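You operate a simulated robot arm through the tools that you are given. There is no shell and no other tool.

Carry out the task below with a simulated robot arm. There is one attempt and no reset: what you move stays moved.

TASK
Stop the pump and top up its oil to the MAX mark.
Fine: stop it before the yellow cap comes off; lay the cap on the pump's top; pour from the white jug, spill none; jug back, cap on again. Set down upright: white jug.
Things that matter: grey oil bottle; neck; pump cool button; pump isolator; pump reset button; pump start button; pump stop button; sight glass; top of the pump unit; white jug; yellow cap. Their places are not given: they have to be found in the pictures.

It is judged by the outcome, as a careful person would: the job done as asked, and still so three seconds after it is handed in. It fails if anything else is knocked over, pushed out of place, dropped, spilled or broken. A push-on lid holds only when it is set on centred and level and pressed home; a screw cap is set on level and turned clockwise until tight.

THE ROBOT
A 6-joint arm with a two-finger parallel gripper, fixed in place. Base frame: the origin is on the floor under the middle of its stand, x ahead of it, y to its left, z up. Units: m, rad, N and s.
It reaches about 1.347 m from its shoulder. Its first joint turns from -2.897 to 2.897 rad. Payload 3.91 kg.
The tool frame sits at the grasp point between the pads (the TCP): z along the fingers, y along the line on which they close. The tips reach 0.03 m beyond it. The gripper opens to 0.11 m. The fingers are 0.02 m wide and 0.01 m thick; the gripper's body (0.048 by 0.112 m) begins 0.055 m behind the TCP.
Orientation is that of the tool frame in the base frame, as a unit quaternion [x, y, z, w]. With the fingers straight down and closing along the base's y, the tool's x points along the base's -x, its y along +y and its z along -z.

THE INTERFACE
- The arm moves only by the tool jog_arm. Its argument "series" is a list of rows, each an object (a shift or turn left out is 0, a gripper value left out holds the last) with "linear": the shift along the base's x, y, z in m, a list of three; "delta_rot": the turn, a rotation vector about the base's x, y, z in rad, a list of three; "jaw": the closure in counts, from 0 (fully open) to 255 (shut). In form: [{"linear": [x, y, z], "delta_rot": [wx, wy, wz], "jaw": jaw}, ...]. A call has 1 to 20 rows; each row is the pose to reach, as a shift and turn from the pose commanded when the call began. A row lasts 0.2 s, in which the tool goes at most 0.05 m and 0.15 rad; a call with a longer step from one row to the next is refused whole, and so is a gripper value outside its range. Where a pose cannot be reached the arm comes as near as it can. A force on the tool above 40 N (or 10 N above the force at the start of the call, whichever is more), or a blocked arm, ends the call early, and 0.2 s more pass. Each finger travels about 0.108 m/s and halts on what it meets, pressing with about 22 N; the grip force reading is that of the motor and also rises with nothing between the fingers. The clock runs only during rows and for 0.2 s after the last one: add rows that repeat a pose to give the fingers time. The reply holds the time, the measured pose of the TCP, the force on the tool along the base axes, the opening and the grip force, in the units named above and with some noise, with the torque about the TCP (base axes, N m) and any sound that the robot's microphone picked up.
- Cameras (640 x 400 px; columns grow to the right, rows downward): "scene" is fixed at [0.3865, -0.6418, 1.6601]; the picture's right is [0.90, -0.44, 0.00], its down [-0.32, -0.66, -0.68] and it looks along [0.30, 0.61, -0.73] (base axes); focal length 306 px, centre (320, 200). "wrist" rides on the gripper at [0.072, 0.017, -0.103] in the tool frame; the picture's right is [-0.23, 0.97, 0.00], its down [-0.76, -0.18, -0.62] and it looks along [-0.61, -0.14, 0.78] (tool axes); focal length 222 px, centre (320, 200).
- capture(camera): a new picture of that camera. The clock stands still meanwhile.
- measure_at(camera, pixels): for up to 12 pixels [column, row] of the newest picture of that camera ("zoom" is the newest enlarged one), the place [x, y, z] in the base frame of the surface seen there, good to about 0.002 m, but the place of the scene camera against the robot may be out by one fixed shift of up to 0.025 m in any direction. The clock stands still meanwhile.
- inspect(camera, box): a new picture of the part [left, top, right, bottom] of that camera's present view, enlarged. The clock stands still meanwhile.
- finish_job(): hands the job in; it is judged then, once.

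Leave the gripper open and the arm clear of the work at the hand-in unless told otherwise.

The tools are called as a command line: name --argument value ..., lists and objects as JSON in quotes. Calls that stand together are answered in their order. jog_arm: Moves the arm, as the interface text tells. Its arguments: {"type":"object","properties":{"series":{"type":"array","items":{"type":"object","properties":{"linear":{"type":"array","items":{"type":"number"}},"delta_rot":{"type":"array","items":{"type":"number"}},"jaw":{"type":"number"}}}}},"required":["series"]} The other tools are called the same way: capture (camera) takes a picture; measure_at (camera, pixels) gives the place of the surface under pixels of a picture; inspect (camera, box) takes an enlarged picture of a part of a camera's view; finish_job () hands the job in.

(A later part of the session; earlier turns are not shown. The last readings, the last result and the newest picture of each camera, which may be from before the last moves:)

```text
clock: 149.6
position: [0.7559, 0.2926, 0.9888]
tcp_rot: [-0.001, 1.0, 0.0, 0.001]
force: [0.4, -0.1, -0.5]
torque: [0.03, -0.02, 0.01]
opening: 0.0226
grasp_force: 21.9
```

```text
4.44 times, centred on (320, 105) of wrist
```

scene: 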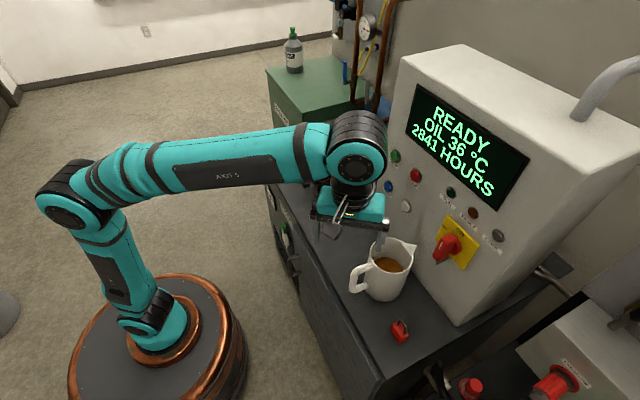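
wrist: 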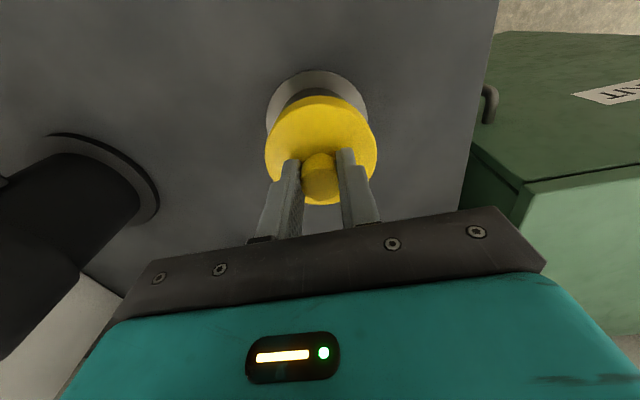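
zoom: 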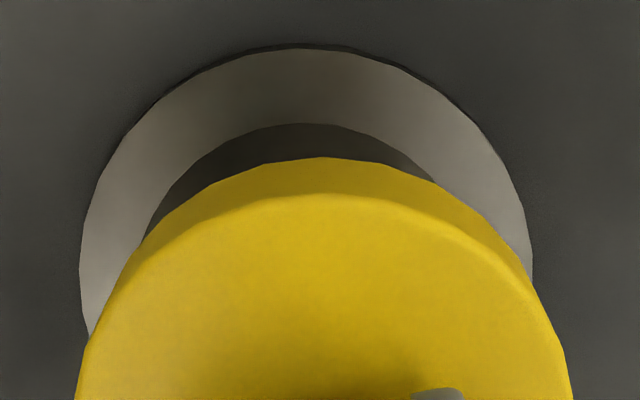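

measure_at --camera "zoom" --pixels '[[86, 250], [526, 245], [310, 53], [150, 112], [460, 112], [310, 200], [180, 240], [460, 248], [105, 335], [543, 335], [200, 85], [420, 85]]'

```text
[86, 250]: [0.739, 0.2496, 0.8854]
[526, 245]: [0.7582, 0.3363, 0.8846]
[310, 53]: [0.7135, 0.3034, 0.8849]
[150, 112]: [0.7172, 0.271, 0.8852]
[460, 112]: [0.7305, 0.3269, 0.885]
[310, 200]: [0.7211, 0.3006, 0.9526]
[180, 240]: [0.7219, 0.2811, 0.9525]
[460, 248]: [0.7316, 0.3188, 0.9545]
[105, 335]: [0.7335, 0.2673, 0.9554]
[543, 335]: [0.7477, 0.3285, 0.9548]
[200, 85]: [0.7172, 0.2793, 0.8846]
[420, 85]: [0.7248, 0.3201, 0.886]
```

The fit gives the cap centre (0.7555, 0.294) against the neck centre (0.757, 0.291), so I shift +1.7 mm in x and −2.8 mm in y and check again.

jog_arm --series '[{"linear": [0.0017, -0.0028, 0]}, {"linear": [0.0017, -0.0028, 0]}, {"linear": [0.0017, -0.0028, 0]}]'

inspect --camera "scene" --box '[275, 115, 325, 165]'

inspect --camera "wrist" --box '[255, 60, 385, 150]'

measure_at --camera "zoom" --pixels '[[310, 200], [180, 240], [460, 248], [105, 335], [543, 335], [250, 212], [390, 212], [140, 280], [505, 285]]'

```text
clock: 150.4
position: [0.7595, 0.2897, 0.9907]
tcp_rot: [-0.001, 1.0, 0.0, 0.0]
force: [-0.9, 0.5, -0.2]
torque: [-0.04, 0.04, 0.01]
opening: 0.0227
grasp_force: 22.0
```

```text
8.00 times, centred on (300, 140) of scene
```

zoom: 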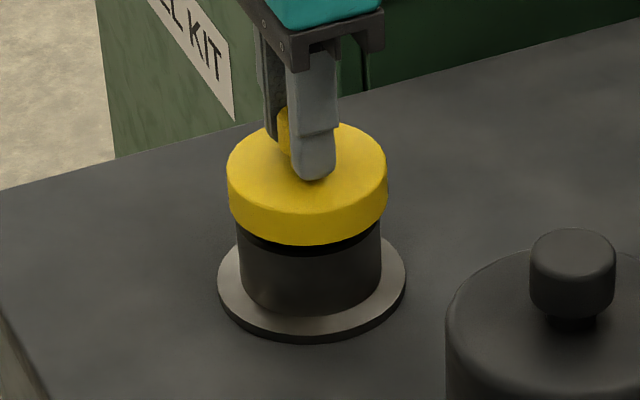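

```text
4.44 times, centred on (320, 105) of wrist
```

zoom: 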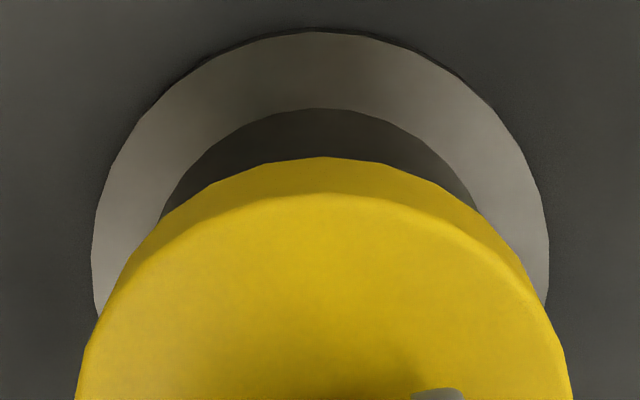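

```text
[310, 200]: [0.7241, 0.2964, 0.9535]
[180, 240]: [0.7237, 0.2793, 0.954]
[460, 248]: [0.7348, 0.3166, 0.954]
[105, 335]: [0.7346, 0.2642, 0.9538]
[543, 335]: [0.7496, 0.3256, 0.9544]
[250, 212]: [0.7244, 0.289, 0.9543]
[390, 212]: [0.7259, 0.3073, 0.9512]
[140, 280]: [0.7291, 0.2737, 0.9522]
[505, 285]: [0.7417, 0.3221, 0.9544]
```

Centred now to within a millimetre. I lower slowly onto the neck in small steps, watching the force.

jog_arm --series '[{"linear": [-0.0007, 0.0003, -0.004]}, {"linear": [-0.0007, 0.0003, -0.008]}, {"linear": [-0.0007, 0.0003, -0.012]}, {"linear": [-0.0007, 0.0003, -0.015]}, {"linear": [-0.0007, 0.0003, -0.018]}]'

inspect --camera "scene" --box '[275, 115, 325, 165]'

```text
clock: 151.6
position: [0.7589, 0.2907, 0.9711]
tcp_rot: [-0.001, 1.0, 0.0, 0.0]
force: [-0.2, 0.3, 0.0]
torque: [-0.02, -0.01, 0.04]
opening: 0.0228
grasp_force: 22.1
```

```text
8.00 times, centred on (300, 140) of scene
```

zoom: 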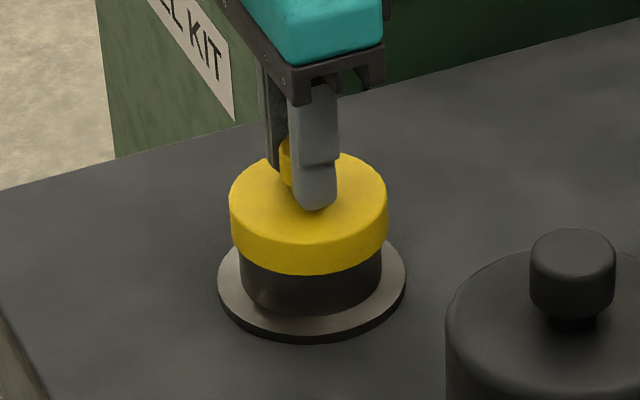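

The skirt has slid over the neck without touching. I press down in 1.5 mm steps to seat it.

jog_arm --series '[{"linear": [0, 0, -0.002]}, {"linear": [0, 0, -0.004]}, {"linear": [0, 0, -0.006]}, {"linear": [0, 0, -0.0075]}, {"linear": [0, 0, -0.009]}]'

inspect --camera "scene" --box '[275, 115, 325, 165]'

```text
clock: 152.8
position: [0.7578, 0.29, 0.9624]
tcp_rot: [-0.001, 1.0, 0.001, 0.0]
force: [5.4, -2.1, 30.4]
torque: [-0.32, -0.2, 0.03]
opening: 0.0217
grasp_force: 22.2
```

```text
8.00 times, centred on (300, 140) of scene
```

zoom: 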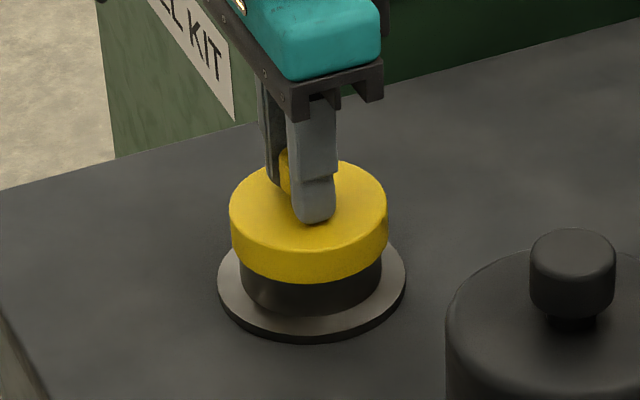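

30 N pressing, no click heard yet. I measure the disc top height: seated it was z 0.9275.

measure_at --camera "zoom" --pixels '[[355, 200], [260, 220], [345, 230], [300, 240], [270, 200], [370, 215], [250, 195], [300, 258]]'

capture --camera "wrist"

measure_at --camera "wrist" --pixels '[[318, 110], [290, 125], [350, 125], [300, 115], [340, 115], [280, 140], [362, 140]]'

```text
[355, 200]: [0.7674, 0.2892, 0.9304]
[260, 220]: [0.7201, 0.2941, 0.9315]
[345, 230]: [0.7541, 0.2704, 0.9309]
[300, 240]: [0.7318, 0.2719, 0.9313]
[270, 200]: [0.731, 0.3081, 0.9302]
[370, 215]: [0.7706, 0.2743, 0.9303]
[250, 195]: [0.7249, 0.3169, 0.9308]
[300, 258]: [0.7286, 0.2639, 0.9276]
```

```text
taken
```

wrist: 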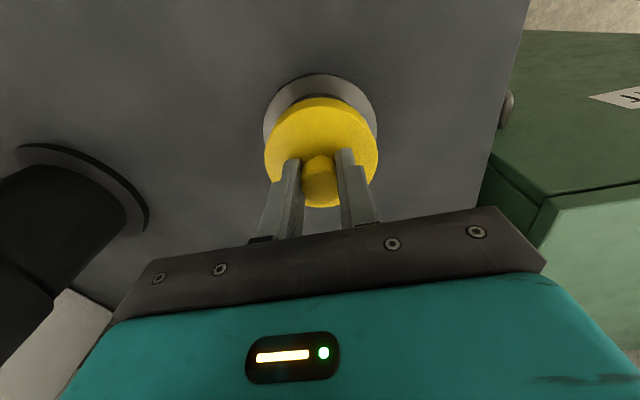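

```text
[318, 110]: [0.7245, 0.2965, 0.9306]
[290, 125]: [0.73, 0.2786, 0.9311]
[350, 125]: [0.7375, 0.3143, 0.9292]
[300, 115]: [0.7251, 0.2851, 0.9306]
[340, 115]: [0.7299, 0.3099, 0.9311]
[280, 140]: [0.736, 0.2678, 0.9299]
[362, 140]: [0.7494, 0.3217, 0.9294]
```

The cap is level (all points 0.930–0.931) but about 3 mm short of home; the fingers slid down the knob. I keep pressing in 1 mm steps.

jog_arm --series '[{"linear": [0, 0, -0.001]}, {"linear": [0, 0, -0.002]}, {"linear": [0, 0, -0.003]}, {"linear": [0, 0, -0.004]}]'

inspect --camera "scene" --box '[275, 115, 325, 165]'

measure_at --camera "zoom" --pixels '[[355, 205], [260, 225], [345, 235], [300, 245], [270, 205], [370, 220], [250, 200]]'

```text
clock: 153.2
position: [0.7572, 0.2908, 0.9638]
tcp_rot: [-0.001, 1.0, 0.0, 0.002]
force: [-0.5, 1.5, 11.0]
torque: [0.44, 0.18, -0.02]
opening: 0.0211
grasp_force: 21.8
stopped in row 2: the force on the tool passed its limit at 42 N (the readings are from after the stop); the commanded pose is now the measured one
```

```text
8.00 times, centred on (300, 140) of scene
```

zoom: 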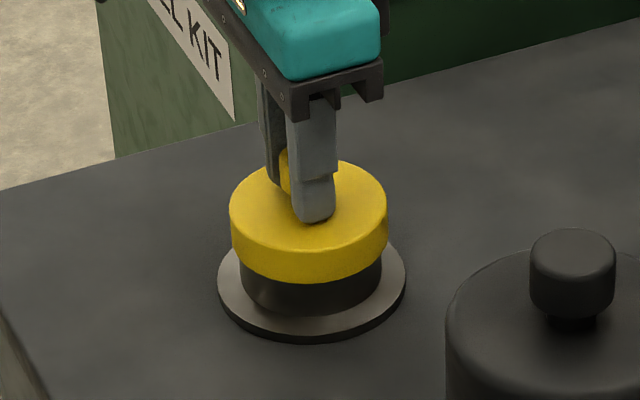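

```text
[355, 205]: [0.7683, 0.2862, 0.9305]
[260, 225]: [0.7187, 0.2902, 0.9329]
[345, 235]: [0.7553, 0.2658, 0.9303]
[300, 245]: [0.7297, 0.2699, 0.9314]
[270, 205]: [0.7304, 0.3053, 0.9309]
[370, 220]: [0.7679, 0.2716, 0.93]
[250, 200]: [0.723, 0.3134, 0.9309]
```

Stopped at 42 N without a click. Rather than force it, I let go, rise a little, and look at how the cap sits.

jog_arm --series '[{"linear": [0, 0, 0.001], "jaw": 120}, {"linear": [0, 0, 0.001], "jaw": 120}, {"linear": [0, 0, 0.001], "jaw": 120}, {"linear": [0, 0, 0.02], "jaw": 120}, {"linear": [0, 0, 0.05], "jaw": 60}, {"linear": [0, 0, 0.085], "jaw": 0}, {"linear": [0, 0, 0.087], "jaw": 0}]'

inspect --camera "scene" --box '[275, 125, 325, 165]'

inspect --camera "wrist" --box '[260, 50, 380, 170]'

```text
clock: 154.8
position: [0.7591, 0.2902, 1.0486]
tcp_rot: [-0.001, 1.0, 0.002, 0.002]
force: [0.7, -0.6, 0.3]
torque: [0.02, 0.01, 0.02]
opening: 0.1101
grasp_force: 0.0
```

```text
10.00 times, centred on (300, 145) of scene
```

zoom: 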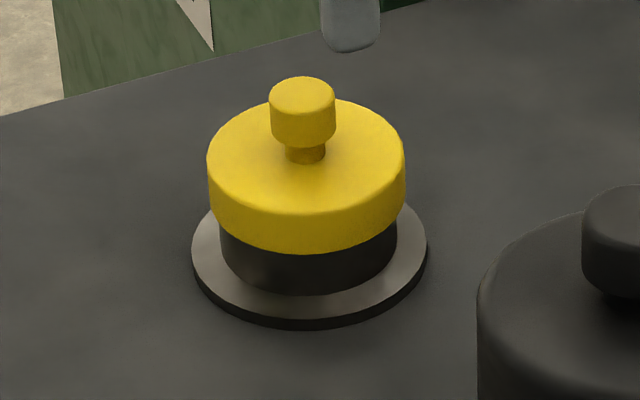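

```text
3.33 times, centred on (320, 110) of wrist
```

zoom: 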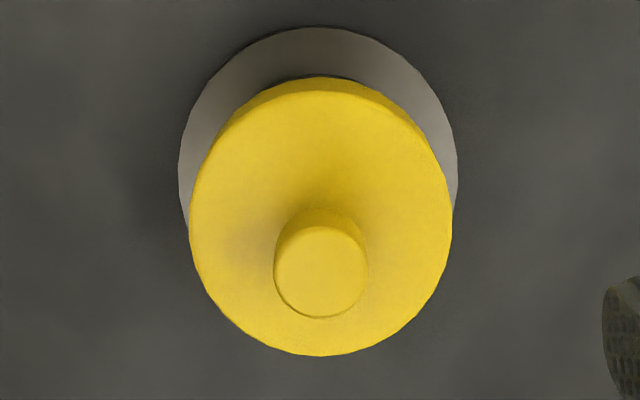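

The cap sits level and centred but about 3 mm high. I measure the knob and flange here so I can press on the knob top, dead centre, with closed fingers.

measure_at --camera "zoom" --pixels '[[321, 272], [278, 272], [365, 270], [321, 312], [321, 232], [192, 230], [451, 225], [320, 92], [325, 353], [184, 150], [453, 145], [320, 32]]'

measure_at --camera "zoom" --pixels '[[220, 140], [420, 140], [215, 300], [420, 300], [260, 100], [380, 100], [230, 325], [400, 325], [230, 70], [400, 65], [200, 110], [440, 105]]'

```text
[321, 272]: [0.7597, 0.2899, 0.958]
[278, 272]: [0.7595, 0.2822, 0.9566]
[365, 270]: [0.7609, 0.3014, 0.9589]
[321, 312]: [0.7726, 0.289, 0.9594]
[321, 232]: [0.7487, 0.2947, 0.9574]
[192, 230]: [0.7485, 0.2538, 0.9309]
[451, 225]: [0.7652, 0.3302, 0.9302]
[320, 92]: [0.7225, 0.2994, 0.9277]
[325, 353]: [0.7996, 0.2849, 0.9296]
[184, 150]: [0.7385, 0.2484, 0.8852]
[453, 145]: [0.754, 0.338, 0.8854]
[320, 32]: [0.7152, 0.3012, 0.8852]
```

```text
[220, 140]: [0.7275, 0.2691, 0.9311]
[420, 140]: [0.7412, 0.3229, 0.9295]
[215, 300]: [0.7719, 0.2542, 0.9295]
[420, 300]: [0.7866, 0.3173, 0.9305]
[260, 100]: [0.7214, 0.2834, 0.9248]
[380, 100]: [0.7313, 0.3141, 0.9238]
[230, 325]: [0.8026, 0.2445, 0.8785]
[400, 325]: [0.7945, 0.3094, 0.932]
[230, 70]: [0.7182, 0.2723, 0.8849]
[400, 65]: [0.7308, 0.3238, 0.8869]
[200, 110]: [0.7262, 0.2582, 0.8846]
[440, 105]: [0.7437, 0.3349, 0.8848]
```

In this view the cap and flange centres agree to half a millimetre, so alignment is good and it only needs a straight push at the centre. I close the fingers above the knob and come down to just above it.

jog_arm --series '[{"linear": [0.002, 0.0002, 0], "jaw": 255}, {"linear": [0.002, 0.0002, 0], "jaw": 255}, {"linear": [0.002, 0.0002, 0], "jaw": 255}, {"linear": [0.002, 0.0002, -0.03], "jaw": 255}, {"linear": [0.002, 0.0002, -0.05], "jaw": 255}, {"linear": [0.002, 0.0002, -0.056], "jaw": 255}, {"linear": [0.002, 0.0002, -0.056], "jaw": 255}]'

inspect --camera "scene" --box '[275, 115, 325, 165]'

inspect --camera "wrist" --box '[260, 70, 380, 240]'

```text
clock: 156.4
position: [0.7594, 0.2907, 0.9933]
tcp_rot: [0.0, 1.0, 0.001, 0.001]
force: [0.2, 0.0, -0.1]
torque: [0.04, -0.01, 0.03]
opening: 0.0
grasp_force: 21.7
```

```text
8.00 times, centred on (300, 140) of scene
```

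zoom: 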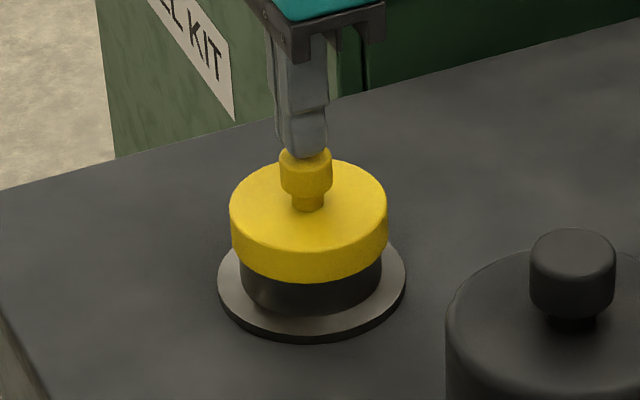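

```text
2.35 times, centred on (320, 155) of wrist
```

zoom: 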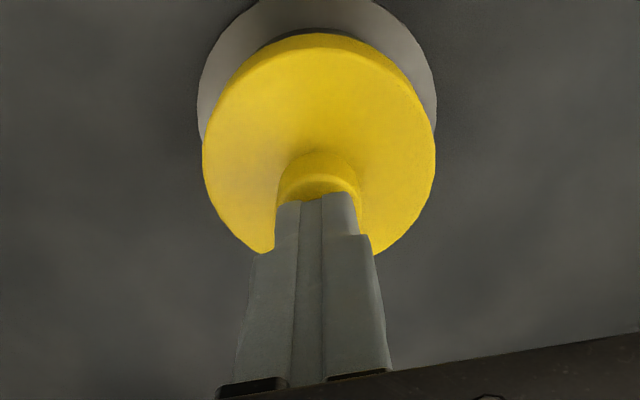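

The closed fingers are right over the knob. I press down in small steps.

jog_arm --series '[{"linear": [0, 0, -0.003]}, {"linear": [0, 0, -0.005]}, {"linear": [0, 0, -0.007]}, {"linear": [0, 0, -0.0085]}, {"linear": [0, 0, -0.01]}, {"linear": [0, 0, -0.0115]}]'

inspect --camera "scene" --box '[275, 115, 325, 165]'

measure_at --camera "zoom" --pixels '[[355, 205], [260, 225], [345, 235], [300, 245], [270, 205], [370, 220], [250, 200], [310, 225]]'

```text
clock: 157.6
position: [0.76, 0.2912, 0.9881]
tcp_rot: [-0.001, 1.0, 0.001, 0.005]
force: [-1.8, 0.7, 10.2]
torque: [0.0, 0.06, 0.0]
opening: 0.0
grasp_force: 21.8
stopped in row 5: the force on the tool passed its limit at 43 N (the readings are from after the stop); the commanded pose is now the measured one
```

```text
8.00 times, centred on (300, 140) of scene
```

zoom: 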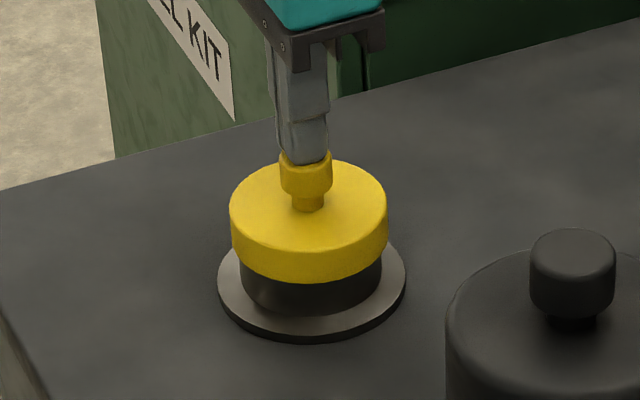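

```text
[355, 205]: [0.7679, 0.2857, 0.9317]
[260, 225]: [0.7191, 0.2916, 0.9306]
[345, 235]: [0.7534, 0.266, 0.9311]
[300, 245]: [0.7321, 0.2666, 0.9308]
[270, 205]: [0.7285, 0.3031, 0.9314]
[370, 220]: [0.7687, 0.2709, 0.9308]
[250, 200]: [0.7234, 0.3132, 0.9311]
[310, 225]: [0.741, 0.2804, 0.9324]
```

The push stopped at 43 N with the cap still about 3 mm high, so something is off. I rise, back away, and look at the cap side-on with the wrist camera.

jog_arm --series '[{"linear": [0, 0, 0.03]}, {"linear": [0, 0, 0.06]}, {"linear": [-0.04, 0.005, 0.07], "delta_rot": [0, -0.1, 0]}, {"linear": [-0.08, 0.01, 0.07], "delta_rot": [0, -0.2, 0]}, {"linear": [-0.12, 0.015, 0.06], "delta_rot": [0, -0.3, 0]}, {"linear": [-0.14, 0.018, 0.04], "delta_rot": [0, -0.4, 0]}, {"linear": [-0.15, 0.018, 0.02], "delta_rot": [0, -0.5, 0]}, {"linear": [-0.15, 0.018, 0.0], "delta_rot": [0, -0.6, 0]}, {"linear": [-0.15, 0.018, -0.02], "delta_rot": [0, -0.7, 0]}, {"linear": [-0.15, 0.018, -0.03], "delta_rot": [0, -0.7, 0]}, {"linear": [-0.15, 0.018, -0.03], "delta_rot": [0, -0.7, 0]}]'

capture --camera "wrist"

capture --camera "scene"

```text
clock: 159.9
position: [0.6109, 0.3103, 0.957]
tcp_rot: [-0.001, 0.938, 0.001, 0.347]
force: [-0.5, -0.5, 0.4]
torque: [-0.01, 0.01, 0.0]
opening: 0.0001
grasp_force: 21.9
```

```text
taken
```

wrist: 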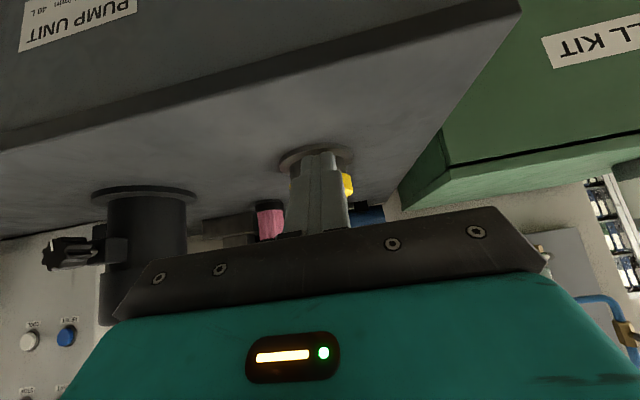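

```text
taken
```

scene: 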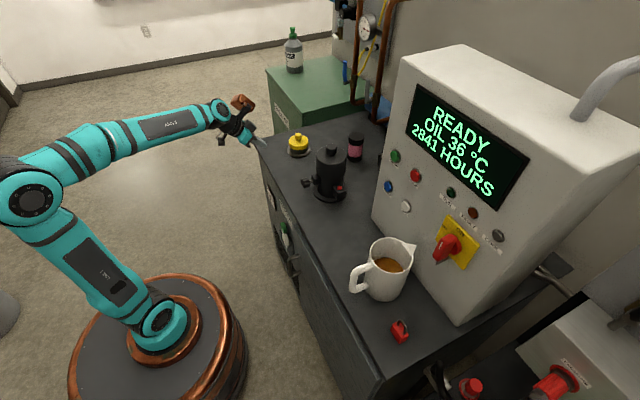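

The fingers hide it; I open them to see the cap between them.

jog_arm --series '[{"linear": [0, 0, 0], "jaw": 0}, {"linear": [0, 0, 0], "jaw": 0}, {"linear": [0, 0, 0], "jaw": 0}]'

capture --camera "wrist"

inspect --camera "wrist" --box '[270, 130, 370, 220]'

```text
clock: 160.8
position: [0.6101, 0.3084, 0.9574]
tcp_rot: [-0.002, 0.938, 0.002, 0.347]
force: [0.0, -0.3, 0.1]
torque: [-0.02, 0.0, -0.01]
opening: 0.1102
grasp_force: 0.1
```

```text
taken
```

wrist: 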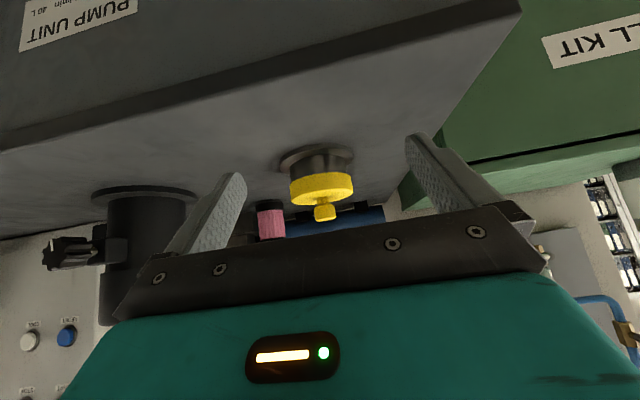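

```text
4.44 times, centred on (320, 175) of wrist
```

zoom: 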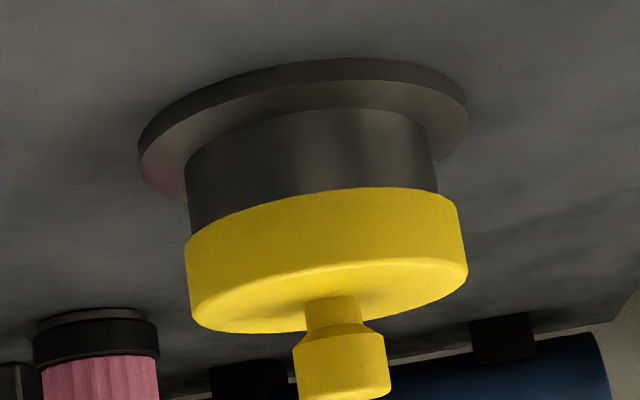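

Now it is clear: in this (upside-down) view the cap overhangs the neck by about 7 px on the left and 18 px on the right, so it sits about 1.7 mm too far toward +y. The scene picture, compared with the original one, also suggests about 1.6 mm too far in +x. I go back over the knob to re-grip it.

jog_arm --series '[{"linear": [0, 0, 0.02], "delta_rot": [0, 0.1, 0]}, {"linear": [0, 0, 0.045], "delta_rot": [0, 0.2, 0]}, {"linear": [0, 0, 0.07], "delta_rot": [0, 0.3, 0]}, {"linear": [0.01, -0.002, 0.09], "delta_rot": [0, 0.4, 0]}, {"linear": [0.04, -0.006, 0.1], "delta_rot": [0, 0.5, 0]}, {"linear": [0.07, -0.01, 0.1], "delta_rot": [0, 0.6, 0]}, {"linear": [0.1, -0.014, 0.1], "delta_rot": [0, 0.7, 0]}, {"linear": [0.135, -0.017, 0.1], "delta_rot": [0, 0.7, 0]}, {"linear": [0.15, -0.018, 0.1], "delta_rot": [0, 0.7, 0]}, {"linear": [0.15, -0.018, 0.1], "delta_rot": [0, 0.7, 0]}]'

capture --camera "wrist"

measure_at --camera "wrist" --pixels '[[319, 130], [319, 140], [308, 130], [331, 130], [319, 120]]'

```text
clock: 162.9
position: [0.7605, 0.2891, 1.0579]
tcp_rot: [0.0, 1.0, 0.002, 0.004]
force: [0.3, -1.4, -0.4]
torque: [0.01, -0.01, -0.01]
opening: 0.11
grasp_force: 0.0
```

```text
taken
```

wrist: 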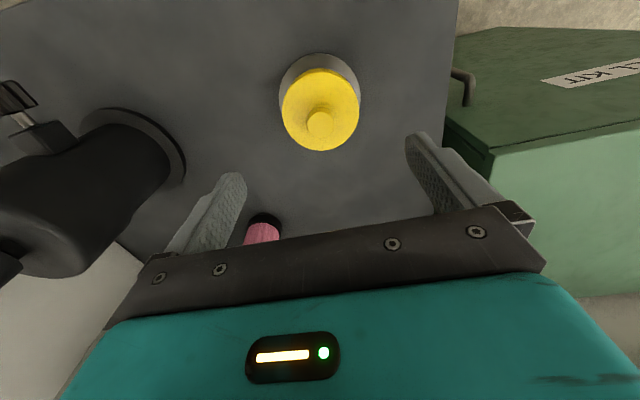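

```text
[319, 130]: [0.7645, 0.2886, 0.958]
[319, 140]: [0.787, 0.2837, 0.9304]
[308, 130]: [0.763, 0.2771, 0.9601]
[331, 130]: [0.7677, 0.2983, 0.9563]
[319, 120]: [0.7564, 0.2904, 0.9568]
```

The tool has picked up a 0.5° tilt from the pressing stops; I correct it, then descend and grip the knob again.

jog_arm --series '[{"linear": [0, 0, 0], "delta_rot": [-0.004, 0.008, 0]}, {"linear": [0, 0, -0.03], "delta_rot": [-0.004, 0.008, 0], "jaw": 110}, {"linear": [0, 0, -0.065], "delta_rot": [-0.004, 0.008, 0], "jaw": 110}, {"linear": [0, 0, -0.088], "delta_rot": [-0.004, 0.008, 0], "jaw": 110}, {"linear": [0, 0, -0.093], "delta_rot": [-0.004, 0.008, 0], "jaw": 110}, {"linear": [0, 0, -0.093], "delta_rot": [-0.004, 0.008, 0], "jaw": 110}, {"linear": [0, 0, -0.093], "delta_rot": [-0.004, 0.008, 0], "jaw": 255}, {"linear": [0, 0, -0.093], "delta_rot": [-0.004, 0.008, 0], "jaw": 255}, {"linear": [0, 0, -0.093], "delta_rot": [-0.004, 0.008, 0], "jaw": 255}]'

inspect --camera "scene" --box '[275, 125, 325, 165]'

```text
clock: 164.9
position: [0.7603, 0.2913, 0.9651]
tcp_rot: [-0.001, 1.0, 0.001, 0.0]
force: [1.0, -0.9, 0.8]
torque: [-0.05, -0.02, -0.01]
opening: 0.0226
grasp_force: 21.7
```

```text
10.00 times, centred on (300, 145) of scene
```

zoom: 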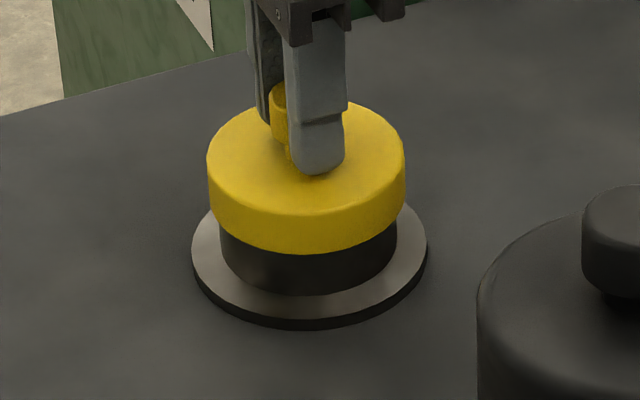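

Held without side force. I lift the cap just clear of the rim (16 mm), shift it by (−1.6, −1.8) mm, and check against the flange.

jog_arm --series '[{"linear": [0, 0, 0.005]}, {"linear": [0, 0, 0.011]}, {"linear": [0, 0, 0.017]}, {"linear": [-0.0016, -0.0018, 0.017]}, {"linear": [-0.0016, -0.0018, 0.017]}, {"linear": [-0.0016, -0.0018, 0.017]}]'

inspect --camera "scene" --box '[275, 125, 325, 165]'

inspect --camera "scene" --box '[286, 130, 310, 160]'

```text
clock: 166.3
position: [0.7575, 0.2887, 0.9818]
tcp_rot: [-0.001, 1.0, 0.0, 0.0]
force: [0.5, 0.9, -0.3]
torque: [0.01, -0.03, 0.03]
opening: 0.0225
grasp_force: 22.5
heard: pop
```

```text
10.00 times, centred on (300, 145) of scene
```

zoom: 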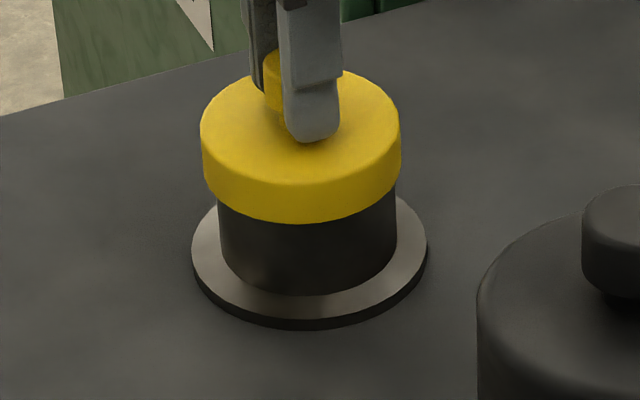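

```text
13.33 times, centred on (298, 145) of scene
```

zoom: 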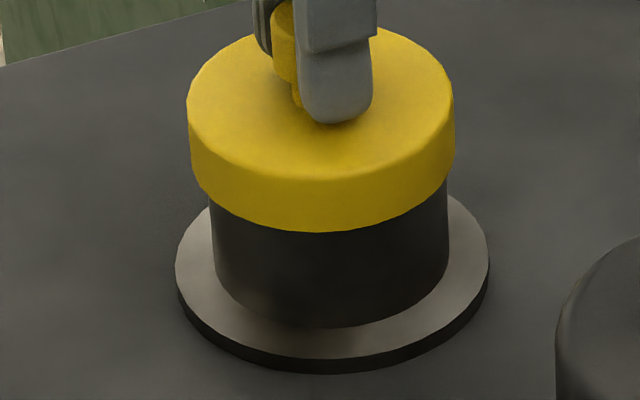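

A "pop" on lifting: so the cap had in fact gripped the neck, but off-centre and 3 mm high. In this picture the left/right overhang of cap against neck (23/6 px at this height) now matches the original seating once perspective is allowed for. I lower it again gently, watching the force.

jog_arm --series '[{"linear": [0, 0, -0.004]}, {"linear": [0, 0, -0.008]}, {"linear": [0, 0, -0.011]}, {"linear": [0, 0, -0.013]}]'

inspect --camera "scene" --box '[286, 130, 310, 160]'

```text
clock: 167.3
position: [0.7594, 0.289, 0.9692]
tcp_rot: [-0.001, 1.0, 0.001, 0.001]
force: [-0.1, 1.4, 1.0]
torque: [0.0, 0.01, 0.02]
opening: 0.0226
grasp_force: 21.7
```

```text
13.33 times, centred on (298, 145) of scene
```

zoom: 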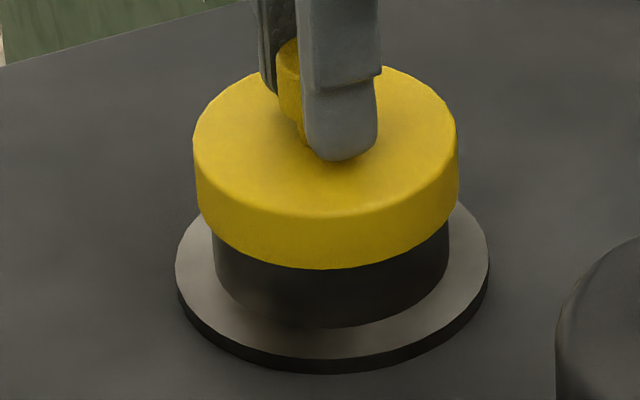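

No resistance yet at TCP z 0.969. I continue in single 1 mm steps, reading the force each time.

jog_arm --series '[{"linear": [-0.0003, 0.0002, -0.0015]}, {"linear": [-0.0003, 0.0002, -0.0025]}]'

jog_arm --series '[{"linear": [0, 0, -0.001]}]'

jog_arm --series '[{"linear": [0, 0, -0.001]}]'

inspect --camera "scene" --box '[286, 130, 310, 160]'

measure_at --camera "zoom" --pixels '[[240, 170], [420, 150], [400, 190], [250, 210], [320, 225], [220, 140], [430, 120]]'

```text
clock: 167.9
position: [0.7582, 0.2902, 0.9653]
tcp_rot: [0.0, 1.0, 0.0, 0.0]
force: [-1.5, -0.1, 2.8]
torque: [-0.04, 0.09, 0.01]
opening: 0.0225
grasp_force: 22.3
```

```text
clock: 168.3
position: [0.7589, 0.2905, 0.9652]
tcp_rot: [-0.001, 1.0, 0.0, 0.001]
force: [-0.8, 0.9, 5.8]
torque: [0.08, 0.06, 0.03]
opening: 0.0223
grasp_force: 22.2
```

```text
clock: 168.8
position: [0.7582, 0.2897, 0.9642]
tcp_rot: [-0.002, 1.0, 0.001, 0.0]
force: [1.5, -2.7, 8.1]
torque: [-0.42, -0.07, 0.02]
opening: 0.0222
grasp_force: 21.6
```

```text
13.33 times, centred on (298, 145) of scene
```

zoom: 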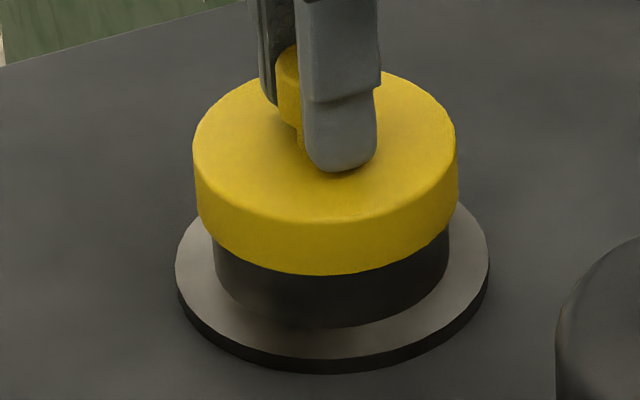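

```text
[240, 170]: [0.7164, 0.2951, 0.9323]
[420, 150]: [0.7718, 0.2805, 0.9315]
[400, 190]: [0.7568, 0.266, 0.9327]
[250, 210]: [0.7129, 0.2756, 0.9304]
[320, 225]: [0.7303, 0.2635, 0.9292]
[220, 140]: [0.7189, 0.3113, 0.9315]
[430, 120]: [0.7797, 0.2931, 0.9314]
```

It meets resistance at the same height as before (disc top about 0.931), now with 8 N and better centred (within about 0.5 mm both ways by the picture). I press on in 1 mm steps.

jog_arm --series '[{"linear": [0, 0, -0.001]}, {"linear": [0, 0, -0.002]}, {"linear": [0, 0, -0.002]}]'

jog_arm --series '[{"linear": [0, 0, -0.001]}, {"linear": [0, 0, -0.001]}]'

inspect --camera "scene" --box '[286, 130, 310, 160]'

measure_at --camera "zoom" --pixels '[[240, 170], [420, 150], [400, 190], [220, 140], [430, 120], [280, 200], [360, 205]]'

```text
clock: 169.6
position: [0.758, 0.2892, 0.9626]
tcp_rot: [0.0, 1.0, 0.001, 0.002]
force: [11.4, 7.7, 33.3]
torque: [0.49, -0.39, 0.03]
opening: 0.0208
grasp_force: 21.9
```

```text
clock: 170.0
position: [0.7576, 0.2904, 0.9632]
tcp_rot: [0.0, 1.0, 0.001, 0.003]
force: [0.4, -0.5, 12.2]
torque: [-0.33, 0.19, 0.01]
opening: 0.0208
grasp_force: 22.3
stopped in row 2: the force on the tool passed its limit at 49 N (the readings are from after the stop); the commanded pose is now the measured one
```

```text
13.33 times, centred on (298, 145) of scene
```

zoom: 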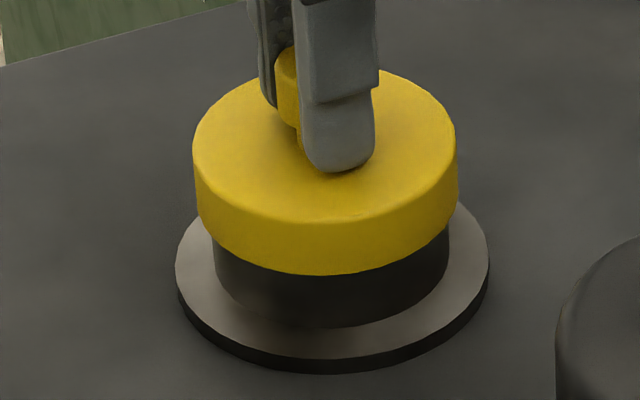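

```text
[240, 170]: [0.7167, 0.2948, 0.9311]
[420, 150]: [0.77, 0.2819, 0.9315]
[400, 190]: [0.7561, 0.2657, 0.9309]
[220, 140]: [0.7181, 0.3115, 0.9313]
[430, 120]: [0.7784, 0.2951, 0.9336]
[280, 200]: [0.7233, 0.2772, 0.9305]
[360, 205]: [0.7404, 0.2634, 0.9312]
```

It stops hard at 0.931 even at 49 N, so this seems to be its true resting height now. I test whether it holds: a gentle pull of 1–2 mm, reading the force.

jog_arm --series '[{"linear": [0, 0, 0.001]}]'

jog_arm --series '[{"linear": [0, 0, 0.001]}]'

jog_arm --series '[{"linear": [0, 0, 0.0007]}]'

inspect --camera "scene" --box '[286, 130, 310, 160]'

```text
clock: 170.4
position: [0.7587, 0.289, 0.9632]
tcp_rot: [0.0, 1.0, 0.001, 0.002]
force: [-1.4, -0.3, 9.8]
torque: [-0.41, 0.08, 0.03]
opening: 0.021
grasp_force: 21.8
```

```text
clock: 170.8
position: [0.7585, 0.2899, 0.9634]
tcp_rot: [-0.001, 1.0, 0.0, 0.002]
force: [-2.2, -1.4, 4.6]
torque: [-0.47, 0.07, 0.04]
opening: 0.0204
grasp_force: 22.4
```

```text
clock: 171.2
position: [0.7596, 0.2907, 0.9631]
tcp_rot: [-0.001, 1.0, 0.0, 0.001]
force: [-5.4, 0.7, -6.0]
torque: [0.12, 0.25, -0.03]
opening: 0.0225
grasp_force: 22.2
```

```text
13.33 times, centred on (298, 145) of scene
```

zoom: 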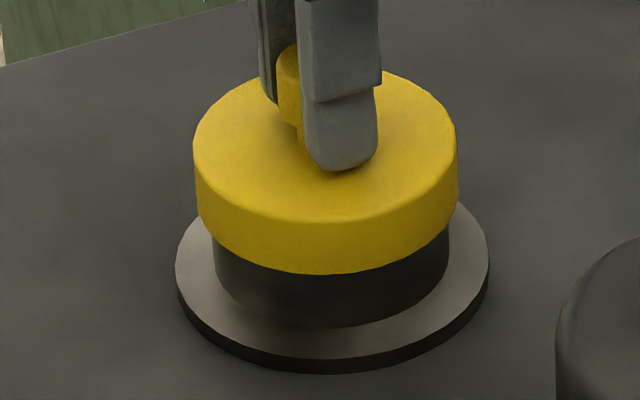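

The cap resists: 6 N of pull and it stays put, so it is gripping the neck. I ease off the pull, release the knob, and go to look at it from the side again.

jog_arm --series '[{"linear": [0, 0, -0.0007]}, {"linear": [0, 0, -0.0007], "jaw": 130}, {"linear": [0, 0, -0.0007], "jaw": 130}, {"linear": [0, 0, 0.0], "jaw": 130}, {"linear": [0, 0, 0.02], "jaw": 130}, {"linear": [0, 0, 0.05], "jaw": 60}, {"linear": [0, 0, 0.085], "jaw": 0}, {"linear": [0, 0, 0.087], "jaw": 0}]'

inspect --camera "scene" --box '[282, 128, 314, 162]'

inspect --camera "wrist" --box '[260, 50, 380, 170]'

```text
clock: 173.0
position: [0.7577, 0.2912, 1.0525]
tcp_rot: [-0.001, 1.0, 0.001, 0.002]
force: [-0.3, 0.6, 0.3]
torque: [0.03, 0.0, 0.02]
opening: 0.11
grasp_force: 0.1
heard: pop
```

```text
11.76 times, centred on (298, 145) of scene
```

zoom: 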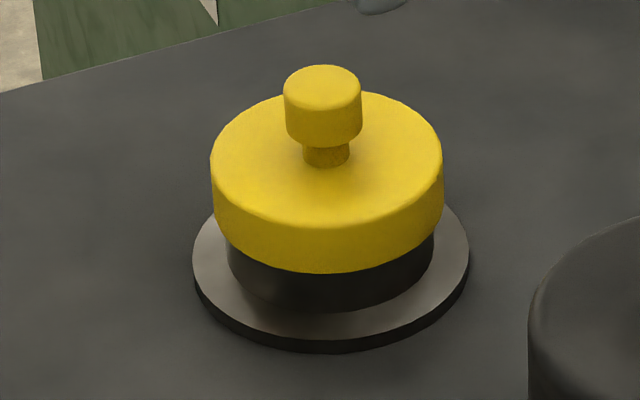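

```text
3.33 times, centred on (320, 110) of wrist
```

zoom: 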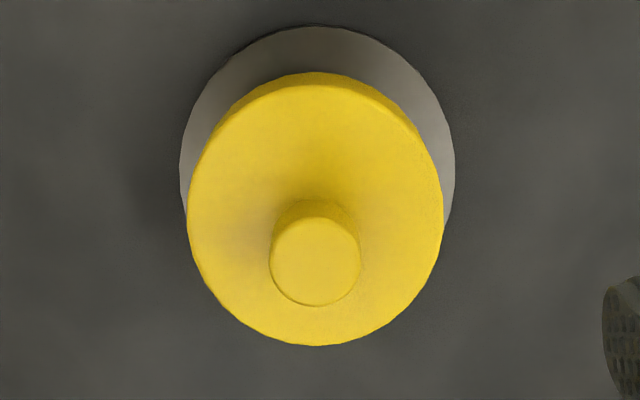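

A "pop" — and now the picture matches the original seated one almost pixel for pixel (disc edge 273 vs 272, knob top 65 vs 64). I measure the heights to confirm.

measure_at --camera "zoom" --pixels '[[315, 260], [195, 180], [440, 180], [230, 150], [400, 150], [313, 330], [315, 100], [250, 290], [380, 290]]'

inspect --camera "scene" --box '[282, 128, 314, 162]'

measure_at --camera "zoom" --pixels '[[240, 170], [420, 160], [250, 200], [400, 200], [320, 215], [230, 150], [425, 140], [320, 90], [290, 190], [360, 190]]'

```text
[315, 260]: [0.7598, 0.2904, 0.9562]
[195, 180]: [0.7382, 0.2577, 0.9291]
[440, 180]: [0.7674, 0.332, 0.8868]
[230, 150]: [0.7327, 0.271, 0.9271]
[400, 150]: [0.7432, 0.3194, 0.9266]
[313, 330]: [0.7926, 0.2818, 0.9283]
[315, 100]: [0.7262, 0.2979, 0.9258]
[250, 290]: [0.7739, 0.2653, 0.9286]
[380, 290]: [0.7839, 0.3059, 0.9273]
```

```text
11.76 times, centred on (298, 145) of scene
```

zoom: 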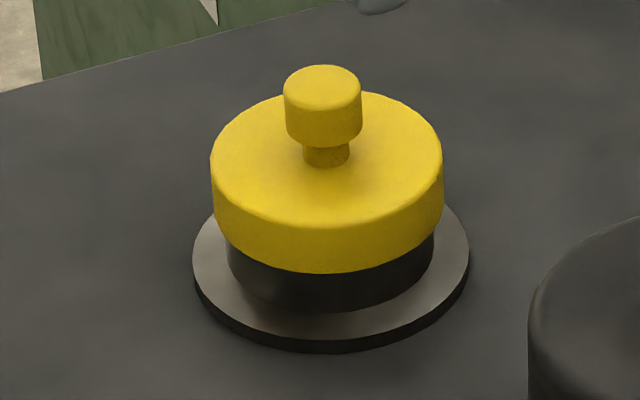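

```text
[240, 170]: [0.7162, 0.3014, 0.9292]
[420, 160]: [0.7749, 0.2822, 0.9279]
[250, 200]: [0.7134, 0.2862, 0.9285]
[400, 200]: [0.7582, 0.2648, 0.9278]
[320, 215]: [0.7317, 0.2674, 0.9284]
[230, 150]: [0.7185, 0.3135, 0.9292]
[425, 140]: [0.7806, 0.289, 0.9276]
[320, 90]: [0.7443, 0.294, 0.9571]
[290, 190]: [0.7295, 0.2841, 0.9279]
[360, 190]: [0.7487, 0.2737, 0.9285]
```

The cap has dropped to its proper height (disc top 0.928, knob 0.956), level and centred: the "pop" was it letting go of its too-high seat. Now it must be pressed home here. I close the fingers and come down over the knob centre.

jog_arm --series '[{"linear": [0.0015, -0.0002, 0], "delta_rot": [0, 0.004, 0], "jaw": 255}, {"linear": [0.0015, -0.0002, 0], "delta_rot": [0, 0.004, 0], "jaw": 255}, {"linear": [0.0015, -0.0002, 0], "delta_rot": [0, 0.004, 0], "jaw": 255}, {"linear": [0.0015, -0.0002, -0.03], "delta_rot": [0, 0.004, 0], "jaw": 255}, {"linear": [0.0015, -0.0002, -0.055], "delta_rot": [0, 0.004, 0], "jaw": 255}, {"linear": [0.0015, -0.0002, -0.0625], "delta_rot": [0, 0.004, 0], "jaw": 255}, {"linear": [0.0015, -0.0002, -0.0625], "delta_rot": [0, 0.004, 0], "jaw": 255}]'

inspect --camera "scene" --box '[282, 118, 314, 162]'

inspect --camera "wrist" --box '[260, 70, 380, 240]'

```text
clock: 174.6
position: [0.7582, 0.2887, 0.9892]
tcp_rot: [-0.001, 1.0, 0.0, 0.0]
force: [0.7, -0.2, 0.3]
torque: [-0.05, -0.01, 0.0]
opening: 0.0
grasp_force: 22.3
```

```text
9.09 times, centred on (298, 140) of scene
```

zoom: 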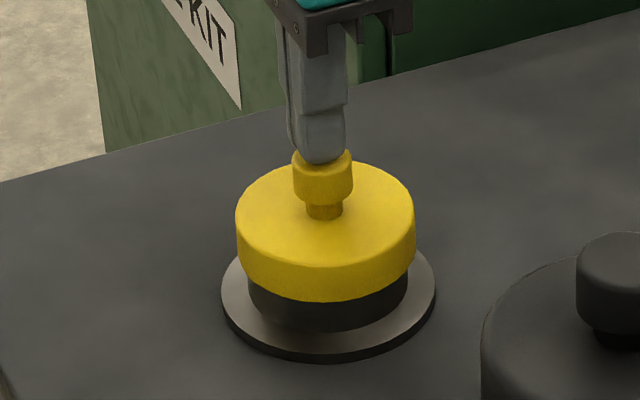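

```text
2.35 times, centred on (320, 155) of wrist
```

zoom: 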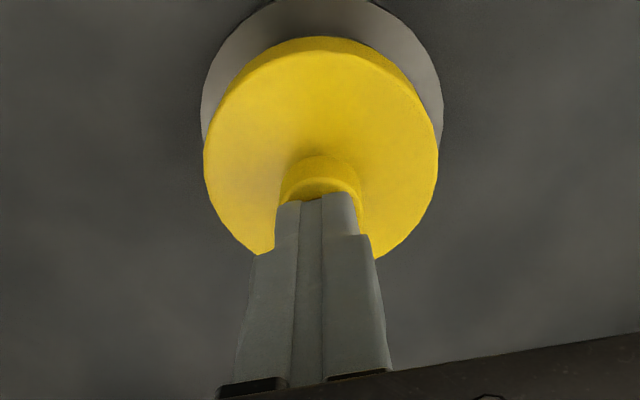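

Tips centred on the knob. I press gently in half-millimetre steps.

jog_arm --series '[{"linear": [0, 0, -0.0025]}, {"linear": [0, 0, -0.0035]}, {"linear": [0, 0, -0.0045]}]'

jog_arm --series '[{"linear": [0, 0, -0.0005]}]'

jog_arm --series '[{"linear": [0, 0, -0.0005]}]'

```text
clock: 175.4
position: [0.7596, 0.2891, 0.9852]
tcp_rot: [-0.001, 1.0, 0.001, 0.0]
force: [0.9, 0.6, 5.6]
torque: [0.05, 0.04, -0.01]
opening: 0.0001
grasp_force: 21.6
```

```text
clock: 175.8
position: [0.7594, 0.2889, 0.9846]
tcp_rot: [-0.001, 1.0, 0.001, 0.001]
force: [1.1, 2.3, 12.8]
torque: [0.03, 0.0, 0.01]
opening: 0.0001
grasp_force: 21.7
```

```text
clock: 176.2
position: [0.7585, 0.2888, 0.9859]
tcp_rot: [0.0, 1.0, 0.001, 0.001]
force: [1.6, -0.1, 17.5]
torque: [0.03, -0.02, -0.03]
opening: 0.0
grasp_force: 21.6
```

17.5 N and rising steadily; two more half-millimetre steps.

jog_arm --series '[{"linear": [0, 0, -0.0006]}]'

jog_arm --series '[{"linear": [0, 0, -0.0006]}]'

jog_arm --series '[{"linear": [0, 0, -0.0004]}, {"linear": [0, 0, -0.0004]}]'

inspect --camera "scene" --box '[282, 128, 314, 162]'

measure_at --camera "zoom" --pixels '[[240, 170], [420, 160], [250, 200], [400, 200], [320, 215], [230, 150], [425, 140], [290, 190], [360, 190]]'

```text
clock: 176.6
position: [0.7598, 0.2883, 0.9854]
tcp_rot: [-0.001, 1.0, 0.001, 0.001]
force: [2.3, -0.1, 27.1]
torque: [0.01, -0.03, 0.01]
opening: 0.0001
grasp_force: 22.0
```

```text
clock: 177.0
position: [0.7591, 0.2879, 0.9836]
tcp_rot: [0.0, 1.0, 0.001, 0.001]
force: [2.9, 0.0, 36.8]
torque: [0.03, -0.1, -0.01]
opening: 0.0
grasp_force: 21.4
```

```text
clock: 177.5
position: [0.7587, 0.2901, 0.986]
tcp_rot: [0.0, 1.0, 0.001, 0.003]
force: [-0.7, -2.2, 14.7]
torque: [-0.07, 0.06, 0.02]
opening: 0.0001
grasp_force: 21.9
stopped in row 2: the force on the tool passed its limit at 49 N (the readings are from after the stop); the commanded pose is now the measured one
```

```text
11.76 times, centred on (298, 145) of scene
```

zoom: 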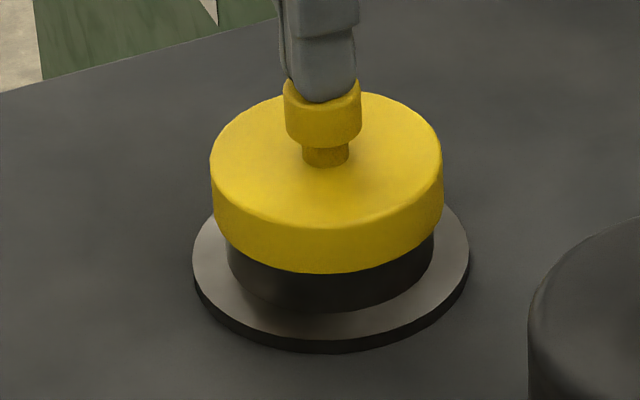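

```text
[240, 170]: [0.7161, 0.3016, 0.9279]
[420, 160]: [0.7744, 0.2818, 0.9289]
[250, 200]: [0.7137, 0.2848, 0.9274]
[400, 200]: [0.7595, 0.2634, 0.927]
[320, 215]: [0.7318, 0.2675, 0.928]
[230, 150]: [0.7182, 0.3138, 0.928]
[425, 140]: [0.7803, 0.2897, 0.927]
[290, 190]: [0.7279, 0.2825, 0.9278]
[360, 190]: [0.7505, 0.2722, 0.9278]
```

Pressed at 37 N (peak 49 N); the cap stays at 0.9278, level, as in its original seating. I make one careful hold test: grip the knob and pull lightly, well below what it needs to come off.

jog_arm --series '[{"linear": [0, 0, 0.02], "delta_rot": [0, 0.004, 0]}, {"linear": [0, 0, 0.05], "delta_rot": [0, 0.004, 0]}, {"linear": [0, 0, 0.05], "delta_rot": [0, 0.004, 0], "jaw": 110}, {"linear": [0, 0, 0.05], "delta_rot": [0, 0.004, 0], "jaw": 110}, {"linear": [0, 0, 0.02], "delta_rot": [0, 0.004, 0], "jaw": 110}, {"linear": [0, 0, -0.01], "delta_rot": [0, 0.004, 0], "jaw": 110}, {"linear": [0, 0, -0.022], "delta_rot": [0, 0.004, 0], "jaw": 110}, {"linear": [0, 0, -0.022], "delta_rot": [0, 0.004, 0], "jaw": 110}, {"linear": [0, 0, -0.022], "delta_rot": [0, 0.004, 0], "jaw": 255}, {"linear": [0, 0, -0.022], "delta_rot": [0, 0.004, 0], "jaw": 255}, {"linear": [0, 0, -0.022], "delta_rot": [0, 0.004, 0], "jaw": 255}]'

jog_arm --series '[{"linear": [0, 0, 0.0005]}]'

jog_arm --series '[{"linear": [0, 0, 0.0004]}]'

```text
clock: 179.9
position: [0.7617, 0.2888, 0.9607]
tcp_rot: [-0.001, 1.0, 0.001, -0.001]
force: [-1.1, 1.2, 0.8]
torque: [-0.01, 0.01, -0.02]
opening: 0.0225
grasp_force: 21.9
```

```text
clock: 180.3
position: [0.7615, 0.2899, 0.9611]
tcp_rot: [-0.001, 1.0, 0.001, -0.001]
force: [-0.4, -0.6, 0.6]
torque: [-0.01, -0.03, 0.0]
opening: 0.0227
grasp_force: 22.2
```

```text
clock: 180.7
position: [0.7608, 0.2907, 0.9629]
tcp_rot: [0.0, 1.0, 0.001, -0.001]
force: [-0.3, 0.9, 0.2]
torque: [0.0, 0.01, 0.0]
opening: 0.0227
grasp_force: 22.3
```

No resistance to 0.9 mm of lift — I check whether the cap is rising.

jog_arm --series '[{"linear": [0, 0, 0.0008]}]'

inspect --camera "scene" --box '[282, 128, 314, 162]'

measure_at --camera "zoom" --pixels '[[240, 170], [420, 160], [250, 200], [400, 200], [320, 215], [230, 150], [425, 140], [290, 190], [360, 190]]'

```text
clock: 181.1
position: [0.76, 0.2906, 0.9627]
tcp_rot: [-0.001, 1.0, 0.0, -0.002]
force: [-0.8, 0.4, -0.4]
torque: [0.01, -0.04, 0.01]
opening: 0.0225
grasp_force: 22.1
```

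```text
11.76 times, centred on (298, 145) of scene
```

zoom: 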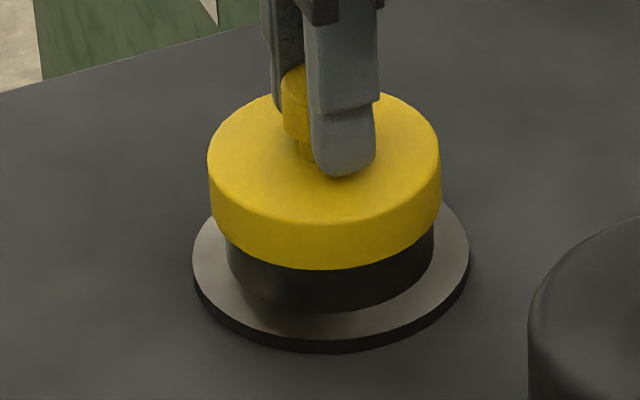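

```text
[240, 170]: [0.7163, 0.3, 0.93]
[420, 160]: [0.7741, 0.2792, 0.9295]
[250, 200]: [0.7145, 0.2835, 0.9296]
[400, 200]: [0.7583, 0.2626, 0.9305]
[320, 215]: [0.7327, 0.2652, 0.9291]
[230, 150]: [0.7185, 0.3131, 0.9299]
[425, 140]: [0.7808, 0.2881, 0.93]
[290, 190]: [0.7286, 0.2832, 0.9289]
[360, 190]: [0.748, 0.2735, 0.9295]
```

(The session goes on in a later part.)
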